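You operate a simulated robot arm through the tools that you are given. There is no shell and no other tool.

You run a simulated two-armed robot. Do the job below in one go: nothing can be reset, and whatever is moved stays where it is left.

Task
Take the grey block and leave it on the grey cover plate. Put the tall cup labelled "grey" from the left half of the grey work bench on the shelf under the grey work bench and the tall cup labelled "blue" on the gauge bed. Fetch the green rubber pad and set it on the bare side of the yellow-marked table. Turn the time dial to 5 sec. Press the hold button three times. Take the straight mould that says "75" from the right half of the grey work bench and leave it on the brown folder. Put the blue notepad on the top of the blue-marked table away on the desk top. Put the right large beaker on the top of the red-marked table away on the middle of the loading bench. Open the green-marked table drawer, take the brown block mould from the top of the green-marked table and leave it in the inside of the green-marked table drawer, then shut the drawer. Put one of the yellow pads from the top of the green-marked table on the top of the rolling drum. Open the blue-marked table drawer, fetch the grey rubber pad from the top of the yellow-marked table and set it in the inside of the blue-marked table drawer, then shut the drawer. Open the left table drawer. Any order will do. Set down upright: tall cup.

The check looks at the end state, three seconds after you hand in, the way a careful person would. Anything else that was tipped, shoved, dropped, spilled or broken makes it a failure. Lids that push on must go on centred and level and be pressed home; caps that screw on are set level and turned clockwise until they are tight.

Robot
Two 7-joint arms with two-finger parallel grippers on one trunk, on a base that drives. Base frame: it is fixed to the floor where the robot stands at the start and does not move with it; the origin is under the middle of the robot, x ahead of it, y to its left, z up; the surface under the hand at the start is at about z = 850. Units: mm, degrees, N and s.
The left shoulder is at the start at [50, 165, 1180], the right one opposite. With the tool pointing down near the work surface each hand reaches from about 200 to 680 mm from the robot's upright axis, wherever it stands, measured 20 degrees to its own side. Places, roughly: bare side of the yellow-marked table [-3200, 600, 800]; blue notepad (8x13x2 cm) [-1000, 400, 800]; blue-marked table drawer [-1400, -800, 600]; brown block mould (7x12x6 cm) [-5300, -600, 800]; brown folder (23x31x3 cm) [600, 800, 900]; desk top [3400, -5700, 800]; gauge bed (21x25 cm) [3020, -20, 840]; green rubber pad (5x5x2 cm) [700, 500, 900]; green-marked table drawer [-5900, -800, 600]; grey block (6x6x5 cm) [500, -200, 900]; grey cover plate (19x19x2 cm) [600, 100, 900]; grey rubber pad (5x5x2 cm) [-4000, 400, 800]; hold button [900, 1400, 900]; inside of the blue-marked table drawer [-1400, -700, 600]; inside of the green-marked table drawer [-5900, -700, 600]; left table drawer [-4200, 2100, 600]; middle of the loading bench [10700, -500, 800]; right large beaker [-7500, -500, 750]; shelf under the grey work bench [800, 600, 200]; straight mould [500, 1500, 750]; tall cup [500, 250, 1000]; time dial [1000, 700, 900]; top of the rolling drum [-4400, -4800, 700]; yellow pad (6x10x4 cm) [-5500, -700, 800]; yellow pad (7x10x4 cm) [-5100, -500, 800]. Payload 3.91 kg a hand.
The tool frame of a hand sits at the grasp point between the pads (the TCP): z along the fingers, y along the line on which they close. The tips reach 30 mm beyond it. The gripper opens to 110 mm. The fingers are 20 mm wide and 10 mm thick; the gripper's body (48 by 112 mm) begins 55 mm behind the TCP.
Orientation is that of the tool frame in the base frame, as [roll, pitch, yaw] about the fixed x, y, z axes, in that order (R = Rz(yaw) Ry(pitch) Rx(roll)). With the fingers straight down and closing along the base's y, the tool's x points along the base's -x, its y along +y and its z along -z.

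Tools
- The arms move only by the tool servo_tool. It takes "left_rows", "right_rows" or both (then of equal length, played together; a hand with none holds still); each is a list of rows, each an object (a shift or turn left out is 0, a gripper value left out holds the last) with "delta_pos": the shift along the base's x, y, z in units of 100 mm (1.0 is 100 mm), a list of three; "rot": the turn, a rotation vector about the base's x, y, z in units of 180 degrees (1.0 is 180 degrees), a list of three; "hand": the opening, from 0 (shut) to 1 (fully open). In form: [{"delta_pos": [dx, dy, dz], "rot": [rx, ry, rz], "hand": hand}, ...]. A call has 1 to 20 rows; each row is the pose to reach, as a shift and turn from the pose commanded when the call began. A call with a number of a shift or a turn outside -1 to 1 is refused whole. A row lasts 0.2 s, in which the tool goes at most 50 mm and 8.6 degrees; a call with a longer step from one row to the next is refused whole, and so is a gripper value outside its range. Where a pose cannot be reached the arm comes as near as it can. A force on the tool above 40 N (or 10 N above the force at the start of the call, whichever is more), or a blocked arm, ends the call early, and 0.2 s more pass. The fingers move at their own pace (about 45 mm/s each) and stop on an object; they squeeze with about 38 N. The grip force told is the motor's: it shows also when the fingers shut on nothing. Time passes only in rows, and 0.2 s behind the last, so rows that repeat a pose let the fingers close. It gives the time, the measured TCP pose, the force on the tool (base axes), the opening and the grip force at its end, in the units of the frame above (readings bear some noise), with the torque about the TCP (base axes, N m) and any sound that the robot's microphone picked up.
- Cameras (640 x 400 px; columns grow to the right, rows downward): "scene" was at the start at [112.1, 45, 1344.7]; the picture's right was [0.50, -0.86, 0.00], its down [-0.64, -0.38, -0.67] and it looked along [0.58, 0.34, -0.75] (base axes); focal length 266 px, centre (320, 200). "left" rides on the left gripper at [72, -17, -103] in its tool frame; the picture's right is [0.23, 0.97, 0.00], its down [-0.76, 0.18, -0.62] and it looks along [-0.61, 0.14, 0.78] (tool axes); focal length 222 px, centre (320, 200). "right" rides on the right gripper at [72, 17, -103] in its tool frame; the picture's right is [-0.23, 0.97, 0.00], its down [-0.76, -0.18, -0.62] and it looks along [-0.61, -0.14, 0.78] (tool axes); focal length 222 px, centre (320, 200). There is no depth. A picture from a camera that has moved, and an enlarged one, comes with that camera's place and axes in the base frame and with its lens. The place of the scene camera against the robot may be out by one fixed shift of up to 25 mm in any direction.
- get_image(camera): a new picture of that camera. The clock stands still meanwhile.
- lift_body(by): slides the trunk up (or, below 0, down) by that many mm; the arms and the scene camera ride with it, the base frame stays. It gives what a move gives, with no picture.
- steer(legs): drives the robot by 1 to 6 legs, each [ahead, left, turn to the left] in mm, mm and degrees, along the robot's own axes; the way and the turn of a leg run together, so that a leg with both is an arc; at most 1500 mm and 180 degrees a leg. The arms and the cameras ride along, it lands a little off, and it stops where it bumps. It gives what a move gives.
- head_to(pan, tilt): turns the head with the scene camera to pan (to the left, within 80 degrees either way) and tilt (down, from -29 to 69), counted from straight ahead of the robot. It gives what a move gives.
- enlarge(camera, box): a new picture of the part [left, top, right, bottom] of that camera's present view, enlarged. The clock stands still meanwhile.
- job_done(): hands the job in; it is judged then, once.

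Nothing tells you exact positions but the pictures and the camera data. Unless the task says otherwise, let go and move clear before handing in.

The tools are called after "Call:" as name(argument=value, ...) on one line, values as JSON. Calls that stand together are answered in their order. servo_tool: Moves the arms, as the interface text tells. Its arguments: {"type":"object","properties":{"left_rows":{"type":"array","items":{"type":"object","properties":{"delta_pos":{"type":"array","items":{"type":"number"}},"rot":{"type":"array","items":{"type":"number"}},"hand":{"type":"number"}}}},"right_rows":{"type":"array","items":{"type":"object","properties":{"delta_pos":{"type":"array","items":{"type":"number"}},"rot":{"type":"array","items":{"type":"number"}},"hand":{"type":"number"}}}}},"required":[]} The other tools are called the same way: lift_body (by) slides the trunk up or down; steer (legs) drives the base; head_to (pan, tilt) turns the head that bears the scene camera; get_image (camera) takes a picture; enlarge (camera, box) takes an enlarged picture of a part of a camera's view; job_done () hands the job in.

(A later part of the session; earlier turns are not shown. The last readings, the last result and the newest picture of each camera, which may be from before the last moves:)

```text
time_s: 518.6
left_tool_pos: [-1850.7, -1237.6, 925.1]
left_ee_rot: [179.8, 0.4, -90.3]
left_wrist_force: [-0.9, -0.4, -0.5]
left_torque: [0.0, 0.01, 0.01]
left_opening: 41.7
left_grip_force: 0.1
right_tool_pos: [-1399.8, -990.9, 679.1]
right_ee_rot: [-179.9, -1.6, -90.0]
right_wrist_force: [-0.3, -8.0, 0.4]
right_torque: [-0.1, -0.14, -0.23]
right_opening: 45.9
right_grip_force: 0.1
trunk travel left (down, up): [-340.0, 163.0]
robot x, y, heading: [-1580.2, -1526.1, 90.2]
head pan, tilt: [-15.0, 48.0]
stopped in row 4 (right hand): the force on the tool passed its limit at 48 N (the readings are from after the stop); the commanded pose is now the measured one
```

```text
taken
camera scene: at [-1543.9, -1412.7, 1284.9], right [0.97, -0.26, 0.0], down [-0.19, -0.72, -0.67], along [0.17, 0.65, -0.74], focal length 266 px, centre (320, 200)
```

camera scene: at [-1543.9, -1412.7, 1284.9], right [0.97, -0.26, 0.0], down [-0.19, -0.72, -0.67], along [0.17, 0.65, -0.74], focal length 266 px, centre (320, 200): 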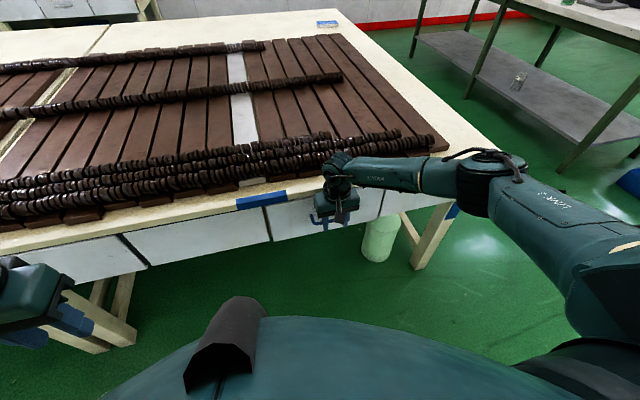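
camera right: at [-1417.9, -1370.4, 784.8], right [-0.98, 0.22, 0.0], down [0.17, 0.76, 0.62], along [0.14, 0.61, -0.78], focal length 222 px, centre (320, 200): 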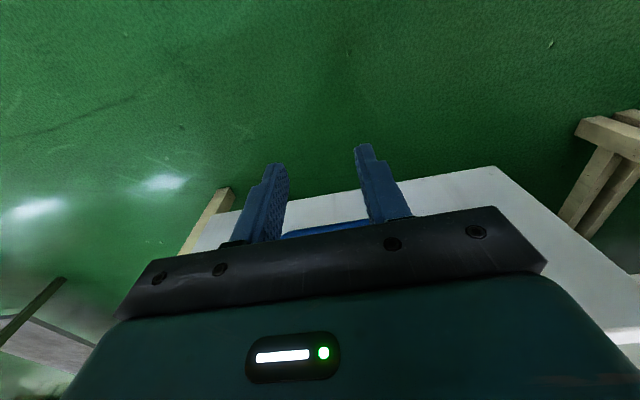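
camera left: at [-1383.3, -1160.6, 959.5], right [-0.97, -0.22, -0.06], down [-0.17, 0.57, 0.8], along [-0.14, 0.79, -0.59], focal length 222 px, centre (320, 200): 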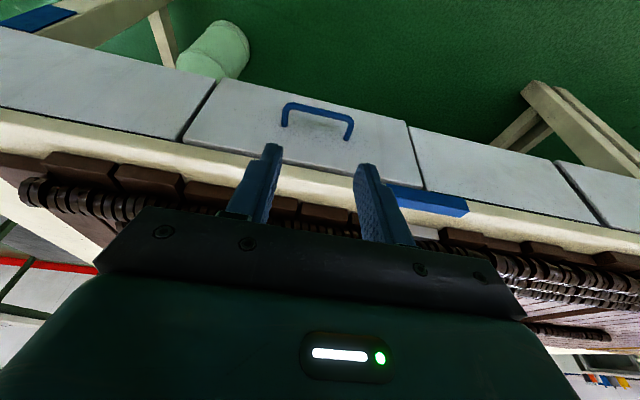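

The drawer is shut (stop force reached at the closed position). Back off, raise the hands and restore the trunk height.

Call:
servo_tool(right_rows=[{"delta_pos": [0, -0.3, 0]}, {"delta_pos": [0, -0.6, 0]}, {"delta_pos": [0, -0.9, 0.3]}, {"delta_pos": [0, -1.0, 0.6]}, {"delta_pos": [0, -1.0, 1.0]}])

Call:
servo_tool(right_rows=[{"delta_pos": [0, -0.2, 0.4]}, {"delta_pos": [0, -0.4, 0.8]}, {"delta_pos": [0, -0.4, 1.0]}])

Call:
servo_tool(right_rows=[{"delta_pos": [0, 0, 0.4]}, {"delta_pos": [0, 0, 0.8]}, {"delta_pos": [0, 0, 1.0]}])

Call:
lift_body(by=60)

Call:
get_image(camera="scene")

Call:
enlarge(camera="scene", box=[200, 150, 460, 290])

```text
time_s: 519.8
left_tool_pos: [-1849.4, -1237.5, 927.2]
left_ee_rot: [179.8, 0.4, -90.3]
left_wrist_force: [0.1, 0.0, 0.5]
left_torque: [0.02, 0.01, -0.03]
left_opening: 42.0
left_grip_force: 0.1
right_tool_pos: [-1399.4, -1091.8, 780.1]
right_ee_rot: [-179.8, -1.3, -89.9]
right_wrist_force: [0.6, -0.1, 0.7]
right_torque: [-0.01, 0.0, -0.01]
right_opening: 46.3
right_grip_force: 0.0
trunk travel left (down, up): [-340.0, 163.0]
robot x, y, heading: [-1578.7, -1524.1, 89.9]
head pan, tilt: [-15.0, 48.0]
```

```text
time_s: 520.6
left_tool_pos: [-1850.8, -1238.2, 926.2]
left_ee_rot: [179.7, 0.5, -90.2]
left_wrist_force: [0.6, -0.2, 0.6]
left_torque: [0.0, 0.01, 0.01]
left_opening: 41.7
left_grip_force: 0.0
right_tool_pos: [-1398.4, -1130.0, 879.9]
right_ee_rot: [-179.9, -1.2, -90.1]
right_wrist_force: [-0.3, -0.1, -0.1]
right_torque: [0.0, 0.03, 0.05]
right_opening: 46.3
right_grip_force: 0.0
trunk travel left (down, up): [-340.0, 163.0]
robot x, y, heading: [-1582.1, -1526.8, 90.2]
head pan, tilt: [-15.0, 48.0]
```

```text
time_s: 521.4
left_tool_pos: [-1850.4, -1238.4, 925.2]
left_ee_rot: [179.8, 0.5, -90.1]
left_wrist_force: [0.2, 0.7, 0.4]
left_torque: [0.02, 0.04, 0.0]
left_opening: 41.6
left_grip_force: 0.0
right_tool_pos: [-1400.3, -1130.5, 981.1]
right_ee_rot: [-179.8, -1.3, -89.9]
right_wrist_force: [-0.1, -0.1, 0.0]
right_torque: [0.01, 0.01, 0.01]
right_opening: 46.4
right_grip_force: 0.0
trunk travel left (down, up): [-340.0, 163.0]
robot x, y, heading: [-1579.8, -1517.6, 90.1]
head pan, tilt: [-15.0, 48.0]
```

```text
time_s: 522.4
left_tool_pos: [-1850.4, -1237.7, 986.2]
left_ee_rot: [179.8, 0.5, -90.3]
left_wrist_force: [-0.1, 0.1, 0.1]
left_torque: [0.02, 0.02, 0.0]
left_opening: 42.0
left_grip_force: 0.0
right_tool_pos: [-1400.7, -1129.2, 1040.2]
right_ee_rot: [-179.9, -1.3, -90.1]
right_wrist_force: [-0.1, -0.3, -0.2]
right_torque: [0.01, -0.01, 0.01]
right_opening: 46.1
right_grip_force: 0.0
trunk travel left (down, up): [-400.0, 103.0]
robot x, y, heading: [-1579.3, -1525.2, 90.1]
head pan, tilt: [-15.0, 48.0]
```

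```text
taken
camera scene: at [-1543.8, -1412.8, 1345.0], right [0.97, -0.26, 0.0], down [-0.19, -0.72, -0.67], along [0.17, 0.65, -0.74], focal length 266 px, centre (320, 200)
```

scene: 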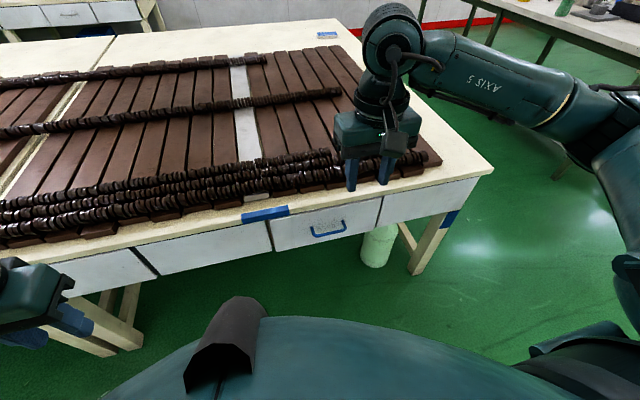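

```text
2.46 times, centred on (330, 220) of scene
camera zoom: at [-1543.8, -1412.8, 1345.0], right [0.97, -0.26, 0.0], down [-0.19, -0.72, -0.67], along [0.17, 0.65, -0.74], focal length 655 px, centre (295, 151)
```

zoom: 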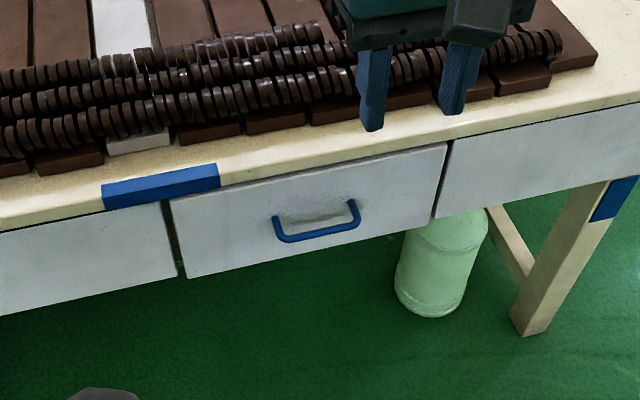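

Blue drawer is closed with the pad inside. Now drive back west toward the green-marked table and look at its front.

Call:
servo_tool(left_rows=[{"delta_pos": [0.1, 0, 0.4]}, {"delta_pos": [0.2, 0, 0.8]}, {"delta_pos": [0.2, 0, 0.9]}], right_rows=[{"delta_pos": [0, 0, 0.1], "rot": [-0.007, 0, 0]}, {"delta_pos": [0, 0, 0.3], "rot": [-0.007, 0, 0]}, {"delta_pos": [0, 0, 0.4], "rot": [-0.007, 0, 0]}])

Call:
steer(legs=[[0, 0, 90], [1500, 0, 0], [1450, 0, 0]])

Call:
head_to(pan=-15, tilt=28)

Call:
get_image(camera="scene")

```text
time_s: 523.2
left_tool_pos: [-1829.6, -1238.4, 1077.5]
left_ee_rot: [179.9, 0.3, -90.2]
left_wrist_force: [-0.3, 0.1, -0.1]
left_torque: [-0.02, 0.01, -0.01]
left_opening: 41.8
left_grip_force: 0.0
right_tool_pos: [-1400.6, -1129.9, 1080.6]
right_ee_rot: [-180.0, -2.5, -90.0]
right_wrist_force: [0.2, 0.1, 0.3]
right_torque: [-0.03, -0.02, 0.0]
right_opening: 46.4
right_grip_force: 0.1
trunk travel left (down, up): [-400.0, 103.0]
robot x, y, heading: [-1577.8, -1522.7, 90.4]
head pan, tilt: [-15.0, 48.0]
```

```text
time_s: 541.4
left_tool_pos: [-4827.6, -1857.4, 1076.7]
left_ee_rot: [179.8, 0.4, 0.6]
left_wrist_force: [0.0, 0.3, -0.6]
left_torque: [-0.01, 0.01, 0.02]
left_opening: 41.8
left_grip_force: 0.0
right_tool_pos: [-4942.2, -1430.3, 1080.3]
right_ee_rot: [-179.9, -2.6, 0.9]
right_wrist_force: [0.2, 0.3, -0.6]
right_torque: [-0.02, 0.0, 0.01]
right_opening: 46.0
right_grip_force: 0.1
trunk travel left (down, up): [-400.0, 103.0]
robot x, y, heading: [-4544.6, -1600.9, -179.1]
head pan, tilt: [-15.0, 48.0]
```

```text
time_s: 542.2
left_tool_pos: [-4827.8, -1857.7, 1077.5]
left_ee_rot: [179.8, 0.4, 0.6]
left_wrist_force: [0.3, -0.5, 0.0]
left_torque: [-0.01, 0.01, 0.02]
left_opening: 41.9
left_grip_force: 0.2
right_tool_pos: [-4943.4, -1429.3, 1080.9]
right_ee_rot: [-179.8, -2.7, 0.9]
right_wrist_force: [0.9, 0.5, -0.3]
right_torque: [-0.04, -0.02, 0.0]
right_opening: 46.3
right_grip_force: 0.0
trunk travel left (down, up): [-400.0, 103.0]
robot x, y, heading: [-4546.0, -1602.6, -179.1]
head pan, tilt: [-15.0, 28.0]
```

```text
taken
camera scene: at [-4648.6, -1575.4, 1374.9], right [0.24, 0.97, 0.0], down [0.46, -0.11, -0.88], along [-0.86, 0.21, -0.47], focal length 266 px, centre (320, 200)
```

scene: 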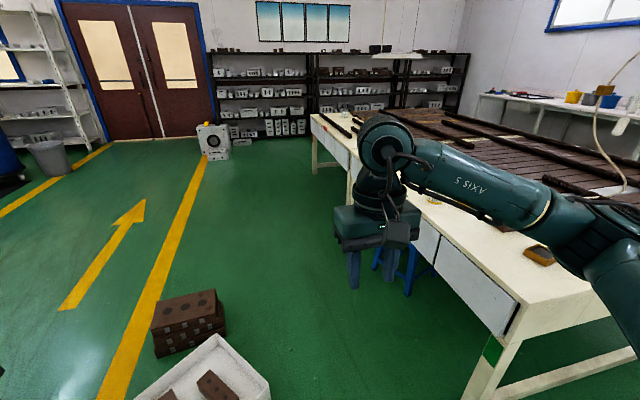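

The lane beside the green table is tight because of the tray and bricks, so I'll go round them on the outside to reach the drawer from the west.

Call:
steer(legs=[[0, 1350, -0.9], [1500, 0, 0], [550, 0, 0], [0, 0, -90]])

Call:
head_to(pan=0, tilt=22)

Call:
get_image(camera="scene")

Call:
enlarge(camera="scene", box=[220, 120, 540, 320])

```text
time_s: 568.0
left_tool_pos: [-6857.4, -2705.1, 1077.3]
left_ee_rot: [179.8, 0.5, -88.5]
left_wrist_force: [0.8, 0.3, -0.5]
left_torque: [-0.02, -0.01, 0.01]
left_opening: 41.6
left_grip_force: 0.0
right_tool_pos: [-6432.0, -2583.2, 1079.9]
right_ee_rot: [-179.9, -2.7, -88.3]
right_wrist_force: [0.7, 0.1, 0.2]
right_torque: [0.01, -0.04, -0.01]
right_opening: 46.2
right_grip_force: 0.0
trunk travel left (down, up): [-400.0, 103.0]
robot x, y, heading: [-6596.9, -2983.4, 92.0]
head pan, tilt: [-15.0, 28.0]
```

```text
time_s: 568.7
left_tool_pos: [-6857.9, -2703.8, 1077.7]
left_ee_rot: [179.9, 0.4, -88.6]
left_wrist_force: [1.0, 0.2, 0.2]
left_torque: [0.0, 0.01, -0.01]
left_opening: 41.8
left_grip_force: 0.0
right_tool_pos: [-6431.2, -2584.1, 1079.8]
right_ee_rot: [-179.8, -2.6, -88.2]
right_wrist_force: [-0.4, 0.3, -0.9]
right_torque: [0.01, 0.02, 0.01]
right_opening: 46.3
right_grip_force: 0.0
trunk travel left (down, up): [-400.0, 103.0]
robot x, y, heading: [-6598.6, -2983.0, 92.0]
head pan, tilt: [0.0, 22.0]
```

```text
taken
camera scene: at [-6587.2, -2855.7, 1384.6], right [1.0, 0.03, 0.0], down [0.01, -0.37, -0.93], along [-0.03, 0.93, -0.37], focal length 266 px, centre (320, 200)
```

scene: 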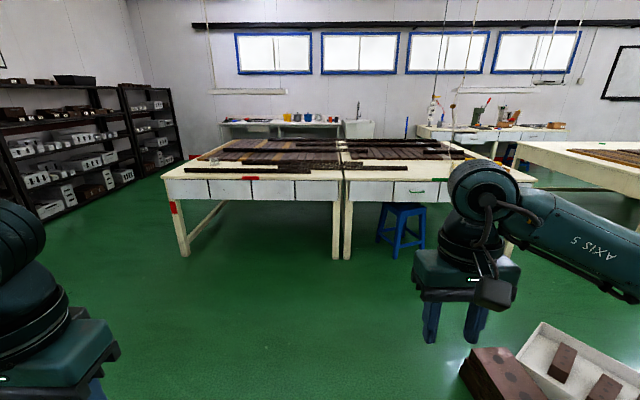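

```text
2.00 times, centred on (380, 220) of scene
camera zoom: at [-6587.2, -2855.7, 1384.6], right [1.0, 0.03, 0.0], down [0.01, -0.37, -0.93], along [-0.03, 0.93, -0.37], focal length 532 px, centre (200, 160)
```

zoom: 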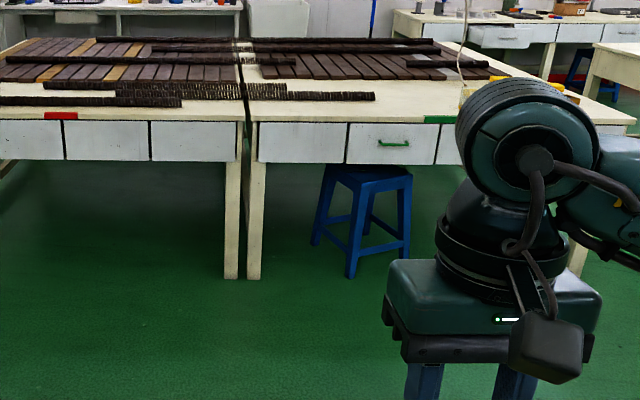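

I see the red- and green-marked tables side by side; the green handle is at about x≈−5930. I approach from the west side, clear of the brick pile, and use the right hand.

Call:
steer(legs=[[0, -180, -2], [1500, 0, 0]])

Call:
head_to(pan=-30, tilt=40)

Call:
get_image(camera="scene")

```text
time_s: 578.0
left_tool_pos: [-6707.3, -1189.8, 1077.1]
left_ee_rot: [179.8, 0.4, -88.0]
left_wrist_force: [-0.2, 0.1, -0.5]
left_torque: [-0.01, -0.01, 0.0]
left_opening: 41.7
left_grip_force: 0.0
right_tool_pos: [-6281.9, -1065.7, 1080.0]
right_ee_rot: [-180.0, -2.5, -87.7]
right_wrist_force: [-0.2, -0.6, -0.1]
right_torque: [0.0, -0.01, 0.0]
right_opening: 46.3
right_grip_force: 0.0
trunk travel left (down, up): [-400.0, 103.0]
robot x, y, heading: [-6441.7, -1463.6, 92.1]
head pan, tilt: [0.0, 22.0]
```

```text
time_s: 579.0
left_tool_pos: [-6707.2, -1188.7, 1078.4]
left_ee_rot: [179.8, 0.5, -88.2]
left_wrist_force: [-0.3, -0.5, -0.4]
left_torque: [-0.01, 0.0, -0.02]
left_opening: 41.7
left_grip_force: 0.1
right_tool_pos: [-6282.1, -1065.4, 1080.2]
right_ee_rot: [-179.9, -2.6, -87.9]
right_wrist_force: [-0.2, 0.4, 0.0]
right_torque: [-0.02, -0.03, -0.02]
right_opening: 46.1
right_grip_force: 0.0
trunk travel left (down, up): [-400.0, 103.0]
robot x, y, heading: [-6447.5, -1463.4, 92.0]
head pan, tilt: [-30.0, 40.0]
```

```text
taken
camera scene: at [-6392.9, -1356.2, 1356.5], right [0.89, -0.46, 0.0], down [-0.3, -0.57, -0.77], along [0.36, 0.68, -0.64], focal length 266 px, centre (320, 200)
```

scene: 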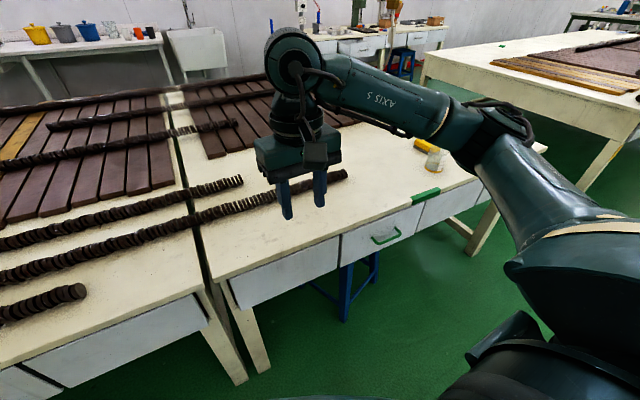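

Call:
steer(legs=[[0, -355, -2]])

Call:
get_image(camera="right")

Call:
head_to(pan=-20, tilt=48)

Call:
get_image(camera="scene")

Call:
enlarge(camera="right", box=[240, 40, 420, 150])

```text
time_s: 582.6
left_tool_pos: [-6345.8, -1173.4, 1077.9]
left_ee_rot: [179.8, 0.5, -90.2]
left_wrist_force: [-0.6, 0.2, 0.3]
left_torque: [0.03, 0.02, 0.01]
left_opening: 41.8
left_grip_force: 0.0
right_tool_pos: [-5916.2, -1064.3, 1081.1]
right_ee_rot: [180.0, -2.6, -89.8]
right_wrist_force: [0.3, -0.3, 0.1]
right_torque: [0.0, 0.0, -0.03]
right_opening: 46.2
right_grip_force: 0.0
trunk travel left (down, up): [-400.0, 103.0]
robot x, y, heading: [-6098.6, -1457.9, 90.0]
head pan, tilt: [-30.0, 40.0]
```

```text
taken
camera right: at [-5933.2, -1132.0, 1186.4], right [-0.97, 0.23, -0.01], down [0.18, 0.79, 0.59], along [0.14, 0.57, -0.81], focal length 222 px, centre (320, 200)
```

right: 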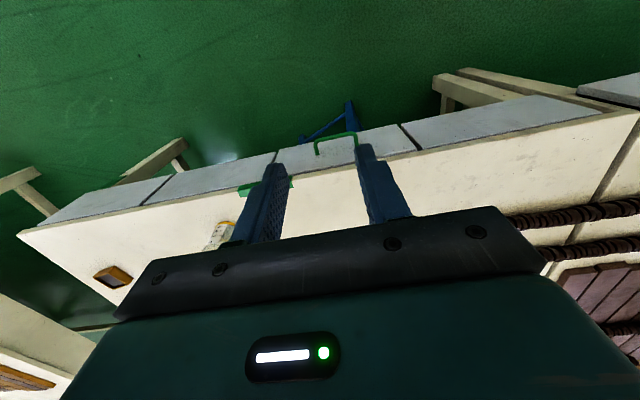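

```text
time_s: 583.3
left_tool_pos: [-6346.2, -1173.7, 1077.1]
left_ee_rot: [179.9, 0.3, -90.3]
left_wrist_force: [-0.2, -0.2, -0.2]
left_torque: [0.03, -0.01, 0.0]
left_opening: 41.7
left_grip_force: 0.1
right_tool_pos: [-5917.9, -1063.7, 1080.3]
right_ee_rot: [-179.9, -2.5, -90.0]
right_wrist_force: [-0.1, 0.0, -0.4]
right_torque: [0.0, 0.02, 0.01]
right_opening: 46.5
right_grip_force: 0.0
trunk travel left (down, up): [-400.0, 103.0]
robot x, y, heading: [-6093.3, -1460.8, 90.3]
head pan, tilt: [-20.0, 48.0]
```

```text
taken
camera scene: at [-6054.0, -1349.9, 1345.1], right [0.94, -0.34, 0.0], down [-0.25, -0.7, -0.67], along [0.23, 0.63, -0.74], focal length 266 px, centre (320, 200)
```

scene: 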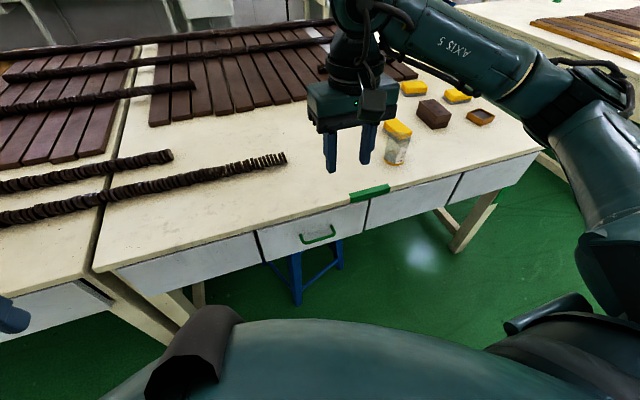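

```text
3.56 times, centred on (330, 95) of right
camera zoom: at [-5933.4, -1132.0, 1186.4], right [-0.97, 0.23, -0.01], down [0.18, 0.79, 0.59], along [0.14, 0.57, -0.81], focal length 790 px, centre (284, 573)
```

zoom: 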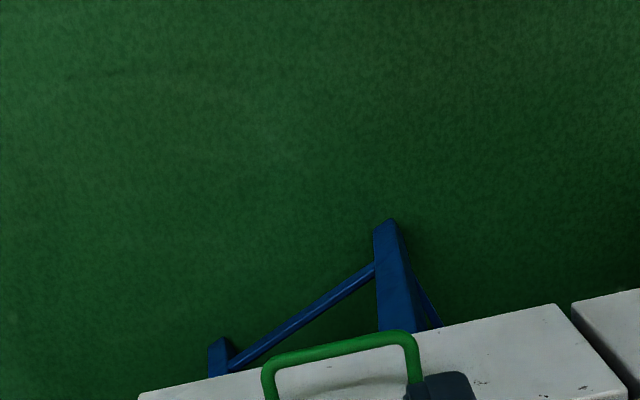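

Handle centre x≈−5921. Bring the right hand down, tilting it 15° forward, and take a second view for height.

Call:
servo_tool(right_rows=[{"delta_pos": [-0.02, 0, -0.35], "hand": 0.38}, {"delta_pos": [-0.04, 0, -0.7], "hand": 0.38}, {"delta_pos": [-0.04, 0, -1.0], "hand": 0.38}])

Call:
servo_tool(right_rows=[{"delta_pos": [0, 0.1, -0.3], "rot": [0.033, 0, 0]}, {"delta_pos": [0, 0.2, -0.6], "rot": [0.066, 0, 0]}, {"delta_pos": [0, 0.3, -1.0], "rot": [0.0985, 0, 0]}])

Call:
get_image(camera="right")

Call:
enlarge(camera="right", box=[240, 40, 420, 150])

```text
time_s: 584.1
left_tool_pos: [-6347.1, -1172.7, 1078.0]
left_ee_rot: [179.8, 0.4, -90.1]
left_wrist_force: [-0.7, -0.6, 0.4]
left_torque: [-0.01, -0.01, -0.01]
left_opening: 41.5
left_grip_force: 0.0
right_tool_pos: [-5920.8, -1065.6, 980.8]
right_ee_rot: [-179.9, -2.5, -89.9]
right_wrist_force: [0.5, 1.0, 0.4]
right_torque: [0.02, -0.01, 0.01]
right_opening: 42.0
right_grip_force: 0.1
trunk travel left (down, up): [-400.0, 103.0]
robot x, y, heading: [-6096.2, -1458.4, 90.2]
head pan, tilt: [-20.0, 48.0]
```

```text
time_s: 584.9
left_tool_pos: [-6346.5, -1172.8, 1077.1]
left_ee_rot: [179.9, 0.4, -90.2]
left_wrist_force: [0.4, 0.6, 0.7]
left_torque: [0.0, 0.01, -0.01]
left_opening: 41.8
left_grip_force: 0.0
right_tool_pos: [-5920.1, -1036.9, 881.6]
right_ee_rot: [-179.9, 15.2, -89.9]
right_wrist_force: [0.4, 0.1, 0.1]
right_torque: [0.02, 0.02, 0.01]
right_opening: 42.1
right_grip_force: 0.1
trunk travel left (down, up): [-400.0, 103.0]
robot x, y, heading: [-6098.0, -1458.3, 90.5]
head pan, tilt: [-20.0, 48.0]
```

```text
taken
camera right: at [-5937.3, -1132.8, 960.6], right [-0.97, 0.22, 0.06], down [0.18, 0.57, 0.8], along [0.14, 0.79, -0.59], focal length 222 px, centre (320, 200)
```

right: 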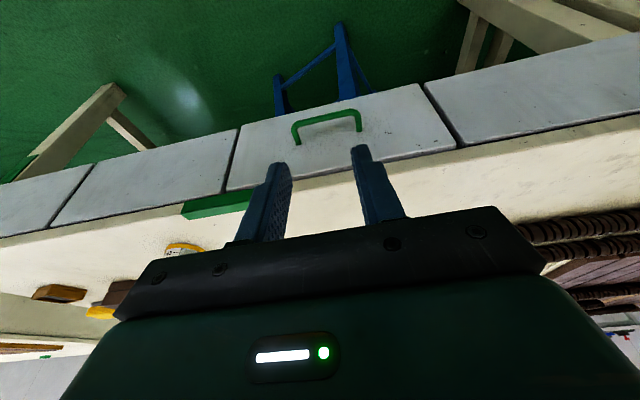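

```text
3.56 times, centred on (330, 95) of right
camera zoom: at [-5937.3, -1132.8, 960.6], right [-0.97, 0.22, 0.06], down [0.18, 0.57, 0.8], along [0.14, 0.79, -0.59], focal length 790 px, centre (284, 573)
```

zoom: 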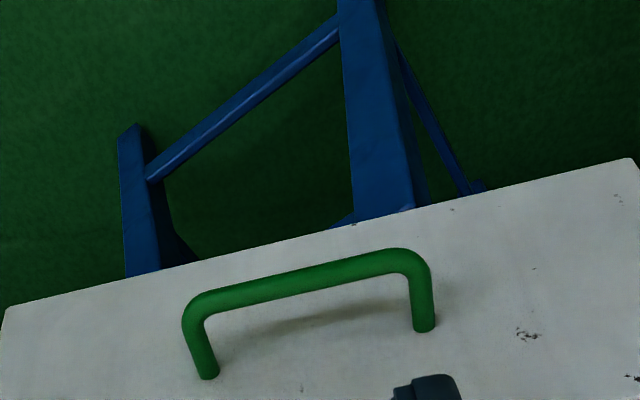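

Bar at y≈−937, z≈662; drawer front y≈−898. Move to the entry line and insert behind the bar.

Call:
servo_tool(right_rows=[{"delta_pos": [-0.015, 0.28, -0.3]}, {"delta_pos": [-0.015, 0.57, -0.61]}, {"delta_pos": [-0.015, 0.86, -0.92]}])

Call:
enlarge(camera="right", box=[200, 60, 440, 220])

Call:
servo_tool(right_rows=[{"delta_pos": [0, 0.08, -0.3]}, {"delta_pos": [0, 0.16, -0.6]}, {"delta_pos": [0, 0.24, -0.88]}])

Call:
enlarge(camera="right", box=[200, 60, 440, 220])

```text
time_s: 585.7
left_tool_pos: [-6346.2, -1172.9, 1077.3]
left_ee_rot: [180.0, 0.4, -90.2]
left_wrist_force: [0.5, -1.2, 0.0]
left_torque: [0.0, 0.0, -0.05]
left_opening: 41.9
left_grip_force: 0.2
right_tool_pos: [-5923.1, -947.3, 787.0]
right_ee_rot: [-179.8, 15.2, -89.9]
right_wrist_force: [0.2, -1.0, 0.3]
right_torque: [0.0, -0.03, 0.02]
right_opening: 41.9
right_grip_force: 0.0
trunk travel left (down, up): [-400.0, 103.0]
robot x, y, heading: [-6091.5, -1458.3, 90.2]
head pan, tilt: [-20.0, 48.0]
```

```text
2.50 times, centred on (320, 140) of right
camera zoom: at [-5937.9, -1043.9, 867.9], right [-0.97, 0.22, 0.06], down [0.17, 0.57, 0.8], along [0.14, 0.79, -0.6], focal length 555 px, centre (320, 350)
```

zoom: 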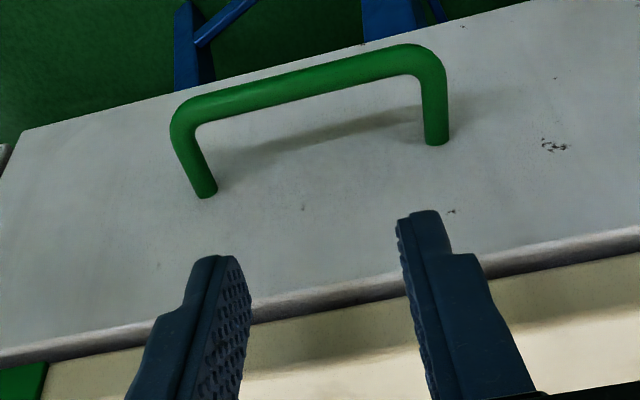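

```text
time_s: 586.5
left_tool_pos: [-6346.5, -1173.2, 1077.2]
left_ee_rot: [179.9, 0.3, -90.2]
left_wrist_force: [0.1, -0.9, 0.8]
left_torque: [0.02, 0.02, -0.05]
left_opening: 42.0
left_grip_force: 0.0
right_tool_pos: [-5922.9, -924.0, 698.7]
right_ee_rot: [-179.8, 15.1, -90.0]
right_wrist_force: [0.6, -0.4, 0.2]
right_torque: [0.0, -0.02, -0.01]
right_opening: 41.7
right_grip_force: 0.0
trunk travel left (down, up): [-400.0, 103.0]
robot x, y, heading: [-6098.5, -1456.1, 90.3]
head pan, tilt: [-20.0, 48.0]
```

```text
2.50 times, centred on (320, 140) of right
camera zoom: at [-5937.7, -1021.2, 779.4], right [-0.97, 0.22, 0.06], down [0.17, 0.57, 0.8], along [0.14, 0.79, -0.6], focal length 555 px, centre (320, 350)
```

zoom: 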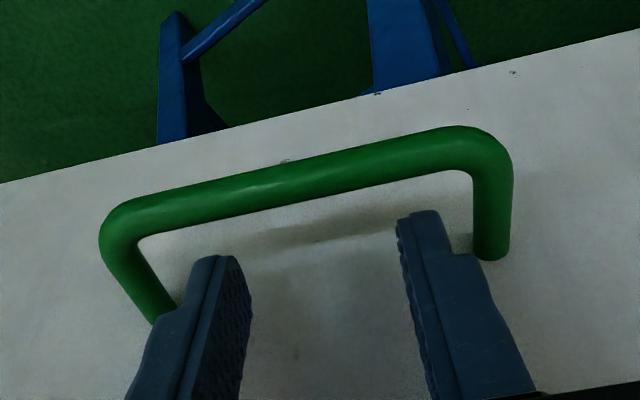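

Call:
servo_tool(right_rows=[{"delta_pos": [0, -0.01, -0.06]}, {"delta_pos": [0, 0.0, -0.12]}, {"delta_pos": [0, 0.01, -0.18]}])

Call:
enlarge(camera="right", box=[200, 60, 440, 220])

```text
time_s: 587.1
left_tool_pos: [-6345.5, -1176.6, 1078.1]
left_ee_rot: [179.8, 0.7, -90.4]
left_wrist_force: [0.4, -0.3, 0.4]
left_torque: [0.01, 0.01, -0.01]
left_opening: 41.7
left_grip_force: 0.1
right_tool_pos: [-5923.1, -923.8, 697.0]
right_ee_rot: [179.8, 15.9, -90.3]
right_wrist_force: [5.8, -25.0, 26.0]
right_torque: [2.27, 0.41, -0.22]
right_opening: 41.8
right_grip_force: 0.0
trunk travel left (down, up): [-400.0, 103.0]
robot x, y, heading: [-6097.8, -1461.6, 89.8]
head pan, tilt: [-20.0, 48.0]
stopped in row 2 (right hand): the force on the tool passed its limit at 46 N (the readings are from after the stop); the commanded pose is now the measured one
```

```text
2.50 times, centred on (320, 140) of right
camera zoom: at [-5938.3, -1021.3, 776.2], right [-0.97, 0.22, 0.06], down [0.18, 0.56, 0.81], along [0.14, 0.8, -0.59], focal length 555 px, centre (320, 350)
```

zoom: 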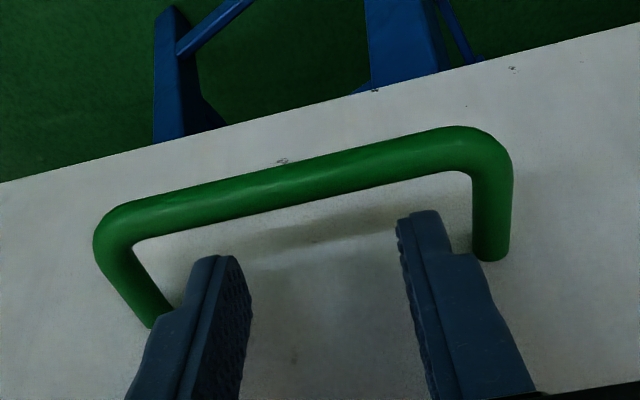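

Something touched the gripper above the fingers. Let me look before continuing.

Call:
get_image(camera="scene")

Call:
enlarge(camera="scene", box=[240, 100, 480, 290])

Call:
get_image(camera="right")

```text
taken
camera scene: at [-6054.1, -1355.0, 1345.8], right [0.94, -0.34, 0.0], down [-0.25, -0.7, -0.67], along [0.23, 0.63, -0.74], focal length 266 px, centre (320, 200)
```

scene: 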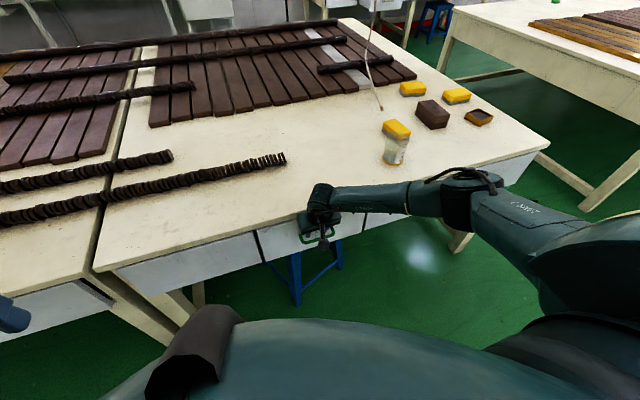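

```text
2.11 times, centred on (360, 195) of scene
camera zoom: at [-6054.1, -1355.0, 1345.8], right [0.94, -0.34, 0.0], down [-0.25, -0.7, -0.67], along [0.23, 0.63, -0.74], focal length 560 px, centre (236, 210)
```

zoom: 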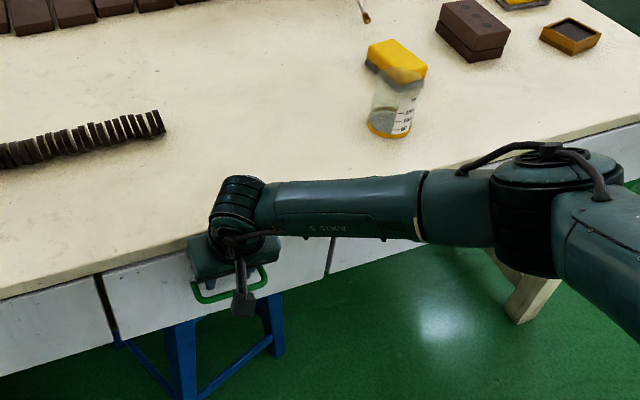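

```text
taken
camera right: at [-5938.3, -1021.3, 776.2], right [-0.97, 0.22, 0.06], down [0.18, 0.56, 0.81], along [0.14, 0.8, -0.59], focal length 222 px, centre (320, 200)
```

right: 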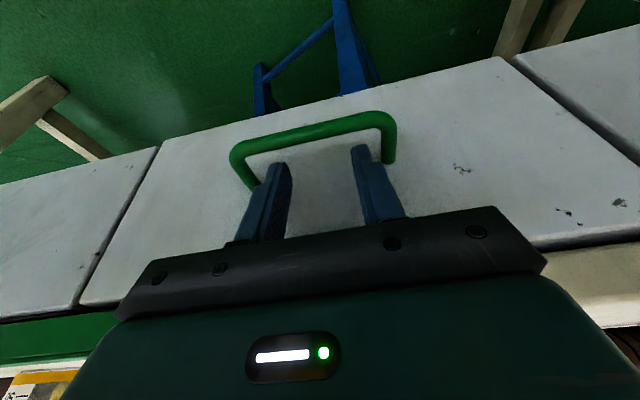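

The gripper body touched the table edge. Pull back out and re-enter with a larger tilt (25°).

Call:
servo_tool(right_rows=[{"delta_pos": [0, -0.08, 0.15]}, {"delta_pos": [0, -0.2, 0.4]}, {"delta_pos": [0, -0.4, 0.65], "rot": [0.027, 0, 0]}, {"delta_pos": [0, -0.42, 0.65], "rot": [0.051, 0, 0]}])

Call:
enlarge(camera="right", box=[200, 60, 440, 220])

```text
time_s: 588.1
left_tool_pos: [-6346.5, -1173.5, 1076.8]
left_ee_rot: [179.8, 0.4, -90.1]
left_wrist_force: [0.7, 0.2, -1.1]
left_torque: [-0.01, -0.02, 0.01]
left_opening: 41.7
left_grip_force: 0.0
right_tool_pos: [-5921.2, -962.8, 757.8]
right_ee_rot: [180.0, 24.8, -90.3]
right_wrist_force: [-0.1, 0.3, 0.3]
right_torque: [-0.01, 0.0, 0.02]
right_opening: 41.7
right_grip_force: 0.1
trunk travel left (down, up): [-400.0, 103.0]
robot x, y, heading: [-6096.5, -1459.3, 90.3]
head pan, tilt: [-20.0, 48.0]
```

```text
2.50 times, centred on (320, 140) of right
camera zoom: at [-5938.4, -1072.3, 820.7], right [-0.97, 0.21, 0.1], down [0.18, 0.43, 0.89], along [0.14, 0.88, -0.46], focal length 555 px, centre (320, 350)
```

zoom: 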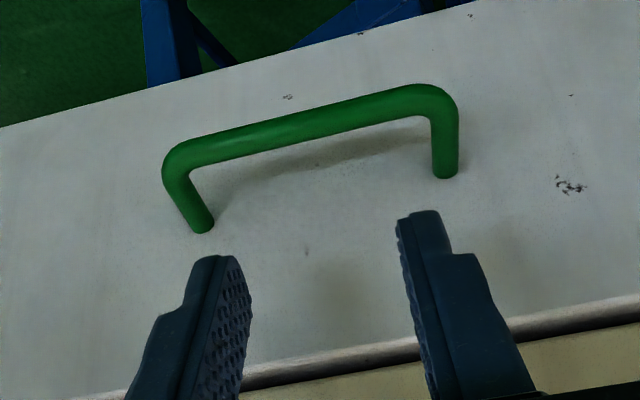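

Call:
servo_tool(right_rows=[{"delta_pos": [0, 0.1, -0.2]}, {"delta_pos": [0, 0.19, -0.4]}, {"delta_pos": [0, 0.27, -0.57]}])

Call:
enlarge(camera="right", box=[200, 60, 440, 220])

```text
time_s: 588.9
left_tool_pos: [-6346.5, -1172.8, 1078.7]
left_ee_rot: [179.9, 0.4, -90.1]
left_wrist_force: [0.3, 0.0, -0.4]
left_torque: [-0.05, -0.01, 0.01]
left_opening: 42.0
left_grip_force: 0.1
right_tool_pos: [-5921.3, -936.4, 701.9]
right_ee_rot: [179.9, 24.8, -90.1]
right_wrist_force: [0.5, 0.0, -0.5]
right_torque: [-0.02, 0.0, 0.0]
right_opening: 41.9
right_grip_force: 0.1
trunk travel left (down, up): [-400.0, 103.0]
robot x, y, heading: [-6095.3, -1456.0, 89.9]
head pan, tilt: [-20.0, 48.0]
```

```text
2.50 times, centred on (320, 140) of right
camera zoom: at [-5938.2, -1046.0, 764.7], right [-0.97, 0.21, 0.1], down [0.18, 0.43, 0.88], along [0.14, 0.88, -0.46], focal length 555 px, centre (320, 350)
```

zoom: 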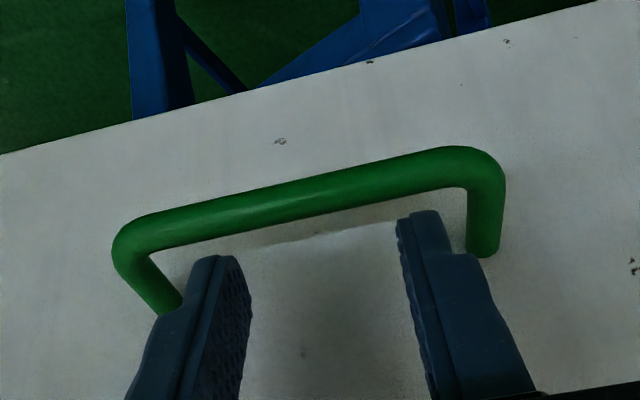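

Call:
servo_tool(right_rows=[{"delta_pos": [0.02, 0.04, -0.08]}, {"delta_pos": [0.02, 0.075, -0.16]}, {"delta_pos": [0.02, 0.1, -0.22]}])

Call:
enlarge(camera="right", box=[200, 60, 440, 220])

```text
time_s: 589.7
left_tool_pos: [-6345.7, -1172.6, 1077.1]
left_ee_rot: [-180.0, 0.5, -90.2]
left_wrist_force: [-0.4, -0.5, -0.4]
left_torque: [0.02, 0.03, 0.01]
left_opening: 42.0
left_grip_force: 0.0
right_tool_pos: [-5918.4, -927.2, 678.9]
right_ee_rot: [180.0, 24.7, -90.1]
right_wrist_force: [0.1, -0.4, -0.1]
right_torque: [0.01, 0.01, 0.0]
right_opening: 41.8
right_grip_force: 0.0
trunk travel left (down, up): [-400.0, 103.0]
robot x, y, heading: [-6093.8, -1460.0, 90.2]
head pan, tilt: [-20.0, 48.0]
```

```text
2.50 times, centred on (320, 140) of right
camera zoom: at [-5935.0, -1035.8, 742.1], right [-0.97, 0.21, 0.1], down [0.18, 0.43, 0.88], along [0.14, 0.88, -0.46], focal length 555 px, centre (320, 350)
```

zoom: 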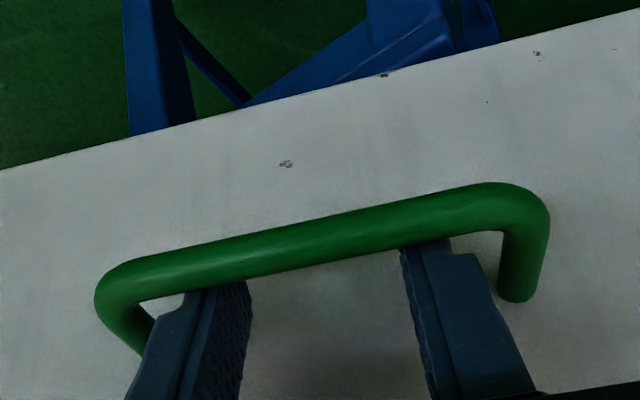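

Hooked with no contact. Pull.

Call:
servo_tool(right_rows=[{"delta_pos": [0, -0.05, 0]}, {"delta_pos": [0, -0.12, 0]}, {"delta_pos": [0, -0.22, 0]}, {"delta_pos": [0, -0.35, 0]}, {"delta_pos": [0, -0.5, 0]}, {"delta_pos": [0, -0.7, 0]}, {"delta_pos": [0, -0.9, 0]}])

Call:
get_image(camera="scene")

Call:
enlarge(camera="right", box=[200, 60, 440, 220])

```text
time_s: 591.3
left_tool_pos: [-6346.2, -1172.6, 1077.5]
left_ee_rot: [180.0, 0.5, -90.2]
left_wrist_force: [0.6, 0.3, -0.5]
left_torque: [0.02, 0.05, 0.01]
left_opening: 41.7
left_grip_force: 0.1
right_tool_pos: [-5919.7, -1017.3, 678.8]
right_ee_rot: [179.9, 24.7, -90.1]
right_wrist_force: [0.0, -0.5, -0.2]
right_torque: [-0.02, -0.05, 0.02]
right_opening: 41.7
right_grip_force: 0.0
trunk travel left (down, up): [-400.0, 103.0]
robot x, y, heading: [-6091.3, -1463.7, 90.0]
head pan, tilt: [-20.0, 48.0]
```

```text
taken
camera scene: at [-6053.7, -1350.4, 1345.1], right [0.94, -0.34, 0.0], down [-0.25, -0.7, -0.67], along [0.23, 0.63, -0.74], focal length 266 px, centre (320, 200)
```

scene: 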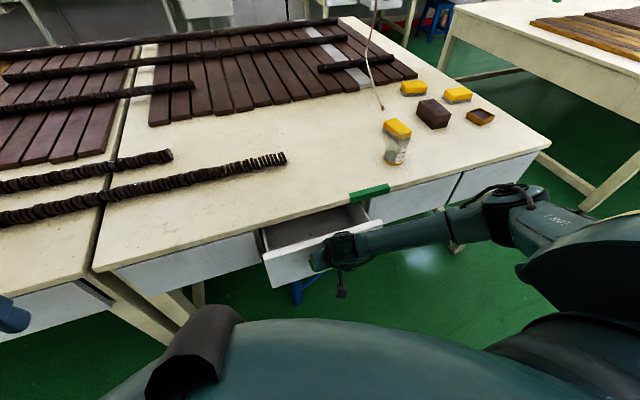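

```text
2.50 times, centred on (320, 140) of right
camera zoom: at [-5936.7, -1126.8, 743.2], right [-0.97, 0.21, 0.1], down [0.18, 0.43, 0.88], along [0.14, 0.88, -0.46], focal length 555 px, centre (320, 350)
```

zoom: 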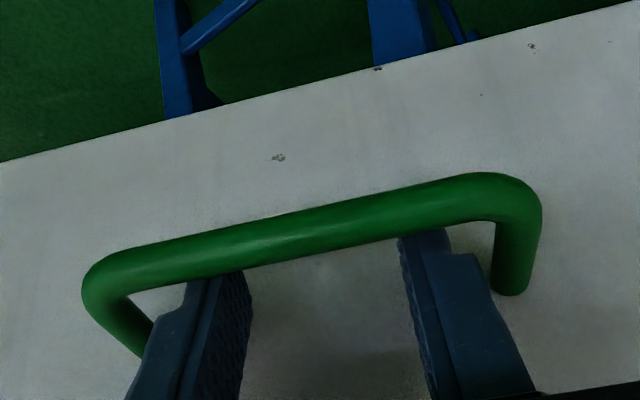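

Call:
servo_tool(right_rows=[{"delta_pos": [0, -0.2, 0]}, {"delta_pos": [0, -0.4, 0]}, {"delta_pos": [0, -0.6, 0]}, {"delta_pos": [0, -0.8, 0]}, {"delta_pos": [0, -1.0, 0]}])

Call:
steer(legs=[[-60, 0, 0]])

Call:
servo_tool(right_rows=[{"delta_pos": [0, -0.1, 0]}, {"delta_pos": [0, -0.2, 0]}, {"delta_pos": [0, -0.3, 0]}])

Call:
get_image(camera="scene")

```text
time_s: 592.5
left_tool_pos: [-6345.5, -1173.4, 1077.8]
left_ee_rot: [179.8, 0.6, -90.2]
left_wrist_force: [-0.5, 0.4, 0.3]
left_torque: [-0.01, -0.03, 0.03]
left_opening: 41.8
left_grip_force: 0.1
right_tool_pos: [-5927.0, -1094.8, 678.0]
right_ee_rot: [179.0, 24.6, -90.3]
right_wrist_force: [-0.1, 0.6, -0.3]
right_torque: [0.03, 0.02, -0.01]
right_opening: 41.8
right_grip_force: 0.0
right hand out of reach, approached as far as the arm can: row 4, 5
trunk travel left (down, up): [-400.0, 103.0]
robot x, y, heading: [-6096.3, -1457.5, 89.9]
head pan, tilt: [-20.0, 48.0]
```

```text
time_s: 593.5
left_tool_pos: [-6346.8, -1234.7, 1077.8]
left_ee_rot: [179.9, 0.6, -90.2]
left_wrist_force: [0.0, 0.1, 0.1]
left_torque: [0.02, 0.01, -0.01]
left_opening: 41.8
left_grip_force: 0.0
right_tool_pos: [-5927.1, -1157.4, 679.4]
right_ee_rot: [179.1, 24.5, -90.2]
right_wrist_force: [-0.3, -0.1, 0.0]
right_torque: [0.04, 0.01, -0.02]
right_opening: 42.0
right_grip_force: 0.2
trunk travel left (down, up): [-400.0, 103.0]
robot x, y, heading: [-6094.7, -1518.8, 89.8]
head pan, tilt: [-20.0, 48.0]
```

```text
time_s: 594.3
left_tool_pos: [-6345.3, -1234.9, 1078.2]
left_ee_rot: [179.8, 0.4, -90.4]
left_wrist_force: [0.5, -0.8, -0.6]
left_torque: [0.01, 0.0, -0.02]
left_opening: 41.7
left_grip_force: 0.1
right_tool_pos: [-5934.7, -1177.3, 683.5]
right_ee_rot: [179.7, 24.2, -90.3]
right_wrist_force: [6.6, 0.0, -1.3]
right_torque: [0.0, -0.16, 0.02]
right_opening: 38.8
right_grip_force: 0.1
right hand out of reach, approached as far as the arm can: row 2, 3
trunk travel left (down, up): [-400.0, 103.0]
robot x, y, heading: [-6096.0, -1517.8, 90.1]
head pan, tilt: [-20.0, 48.0]
```

```text
taken
camera scene: at [-6053.3, -1411.0, 1345.0], right [0.94, -0.34, 0.0], down [-0.25, -0.7, -0.67], along [0.23, 0.63, -0.74], focal length 266 px, centre (320, 200)
```

scene: 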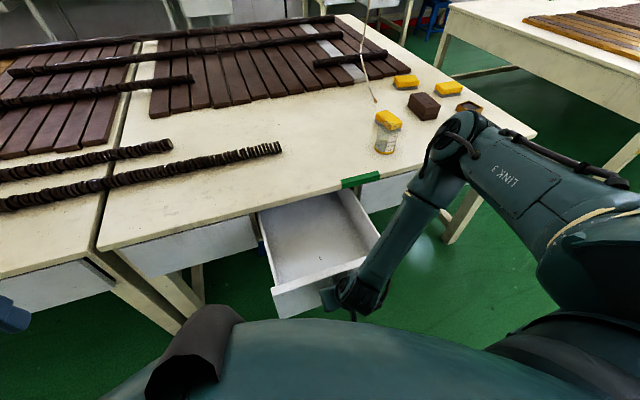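

The drawer is open by about 250 mm. Withdraw the fingers.

Call:
servo_tool(right_rows=[{"delta_pos": [0.08, 0.08, 0]}, {"delta_pos": [0.08, 0.06, 0.1]}, {"delta_pos": [0.08, -0.04, 0.3]}, {"delta_pos": [0.08, -0.18, 0.6]}, {"delta_pos": [0.08, -0.36, 1.0]}])

Call:
enlarge(camera="right", box=[200, 40, 440, 220])

```text
time_s: 595.5
left_tool_pos: [-6345.1, -1234.9, 1078.4]
left_ee_rot: [179.9, 0.5, -90.3]
left_wrist_force: [0.1, -0.2, 0.4]
left_torque: [0.0, -0.01, 0.03]
left_opening: 41.6
left_grip_force: 0.1
right_tool_pos: [-5928.2, -1211.7, 783.8]
right_ee_rot: [179.1, 24.6, -90.2]
right_wrist_force: [0.5, -0.6, -0.7]
right_torque: [-0.01, 0.01, 0.02]
right_opening: 41.9
right_grip_force: 0.0
trunk travel left (down, up): [-400.0, 103.0]
robot x, y, heading: [-6093.8, -1518.5, 90.3]
head pan, tilt: [-20.0, 48.0]
```

```text
2.22 times, centred on (320, 130) of right
camera zoom: at [-5943.0, -1320.3, 848.3], right [-0.97, 0.2, 0.11], down [0.19, 0.43, 0.88], along [0.13, 0.88, -0.46], focal length 494 px, centre (320, 356)
```

zoom: 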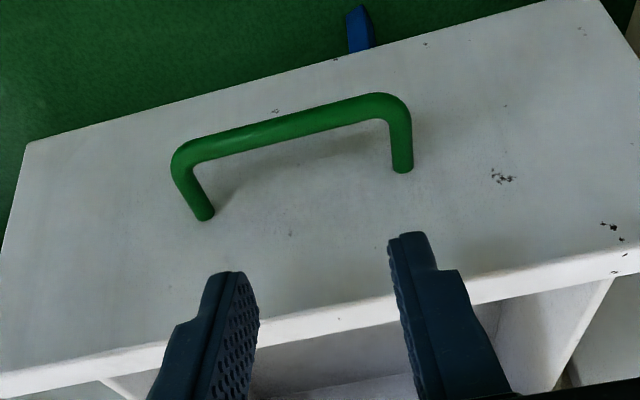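

Drawer is open. Straighten and raise the right hand, then drive round to the gap at the table's east end to fetch the block mould and a yellow pad.

Call:
servo_tool(right_rows=[{"delta_pos": [0, 0, 0.3], "rot": [-0.04, 0, 0]}, {"delta_pos": [0, 0, 0.6], "rot": [-0.08, 0, 0]}, {"delta_pos": [0, 0, 0.9], "rot": [-0.115, 0, 0]}, {"delta_pos": [0, 0, 1.0], "rot": [-0.137, 0, 0]}])

Call:
servo_tool(right_rows=[{"delta_pos": [0, 0.2, 0.4], "hand": 1}, {"delta_pos": [0, 0.4, 0.8], "hand": 1}, {"delta_pos": [0, 0.6, 1.0], "hand": 1}])

Call:
steer(legs=[[0, 330, 0], [-1450, 0, 0], [0, 0, 90]])

```text
time_s: 596.5
left_tool_pos: [-6345.0, -1233.3, 1077.6]
left_ee_rot: [-179.9, 0.4, -90.2]
left_wrist_force: [-0.1, -0.3, 1.1]
left_torque: [-0.01, -0.03, 0.0]
left_opening: 42.0
left_grip_force: 0.0
right_tool_pos: [-5927.4, -1210.0, 884.4]
right_ee_rot: [179.2, -0.2, -90.2]
right_wrist_force: [-0.2, -0.6, -0.2]
right_torque: [0.04, -0.01, 0.0]
right_opening: 41.8
right_grip_force: 0.0
trunk travel left (down, up): [-400.0, 103.0]
robot x, y, heading: [-6099.1, -1521.2, 90.0]
head pan, tilt: [-20.0, 48.0]
```

```text
time_s: 597.3
left_tool_pos: [-6345.7, -1233.8, 1077.6]
left_ee_rot: [179.9, 0.3, -90.2]
left_wrist_force: [0.4, 0.1, -0.1]
left_torque: [-0.02, -0.03, 0.04]
left_opening: 42.0
left_grip_force: 0.0
right_tool_pos: [-5927.9, -1150.7, 983.7]
right_ee_rot: [179.2, -0.3, -90.3]
right_wrist_force: [-0.1, 0.2, -0.4]
right_torque: [-0.03, 0.02, -0.03]
right_opening: 110.1
right_grip_force: 0.0
trunk travel left (down, up): [-400.0, 103.0]
robot x, y, heading: [-6093.2, -1517.0, 90.3]
head pan, tilt: [-20.0, 48.0]
```

```text
time_s: 611.4
left_tool_pos: [-6735.9, -3216.3, 1077.3]
left_ee_rot: [180.0, 0.5, -4.2]
left_wrist_force: [-1.0, -0.5, 0.3]
left_torque: [-0.02, 0.0, -0.01]
left_opening: 42.1
left_grip_force: 0.0
right_tool_pos: [-6792.2, -2793.6, 983.1]
right_ee_rot: [179.3, -0.1, -4.0]
right_wrist_force: [0.5, 0.0, 0.4]
right_torque: [0.0, 0.01, 0.01]
right_opening: 110.0
right_grip_force: 0.1
trunk travel left (down, up): [-400.0, 103.0]
robot x, y, heading: [-6435.7, -2986.4, 176.3]
head pan, tilt: [-20.0, 48.0]
```

Call:
steer(legs=[[0, 0, 3.7], [-1500, 0, 0], [-290, 0, 0], [0, -1350, 0]])

Call:
head_to(pan=-35, tilt=35)

Call:
get_image(camera="scene")

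```text
time_s: 632.5
left_tool_pos: [-4966.2, -1869.8, 1076.7]
left_ee_rot: [180.0, 0.4, 1.1]
left_wrist_force: [0.4, 0.3, 0.4]
left_torque: [0.05, 0.02, 0.04]
left_opening: 41.6
left_grip_force: 0.1
right_tool_pos: [-5058.9, -1454.5, 984.5]
right_ee_rot: [179.2, -0.1, 1.1]
right_wrist_force: [0.0, 0.2, -0.3]
right_torque: [0.0, 0.01, 0.01]
right_opening: 110.1
right_grip_force: 0.0
trunk travel left (down, up): [-400.0, 103.0]
robot x, y, heading: [-4687.2, -1609.3, -178.6]
head pan, tilt: [-20.0, 48.0]
```

```text
time_s: 633.2
left_tool_pos: [-4966.7, -1870.2, 1076.6]
left_ee_rot: [179.9, 0.4, 1.2]
left_wrist_force: [0.7, -0.7, 1.6]
left_torque: [0.05, -0.02, -0.01]
left_opening: 41.8
left_grip_force: 0.2
right_tool_pos: [-5059.4, -1454.4, 984.2]
right_ee_rot: [179.1, -0.1, 1.2]
right_wrist_force: [0.4, -0.2, -0.4]
right_torque: [-0.04, 0.0, -0.01]
right_opening: 109.9
right_grip_force: 0.1
trunk travel left (down, up): [-400.0, 103.0]
robot x, y, heading: [-4689.8, -1610.5, -178.8]
head pan, tilt: [-35.0, 35.0]
```

```text
taken
camera scene: at [-4774.0, -1560.0, 1364.0], right [0.55, 0.83, 0.0], down [0.48, -0.32, -0.82], along [-0.68, 0.45, -0.57], focal length 266 px, centre (320, 200)
```

scene: 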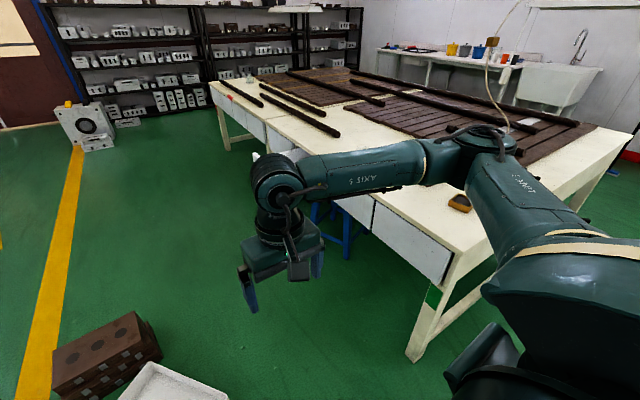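

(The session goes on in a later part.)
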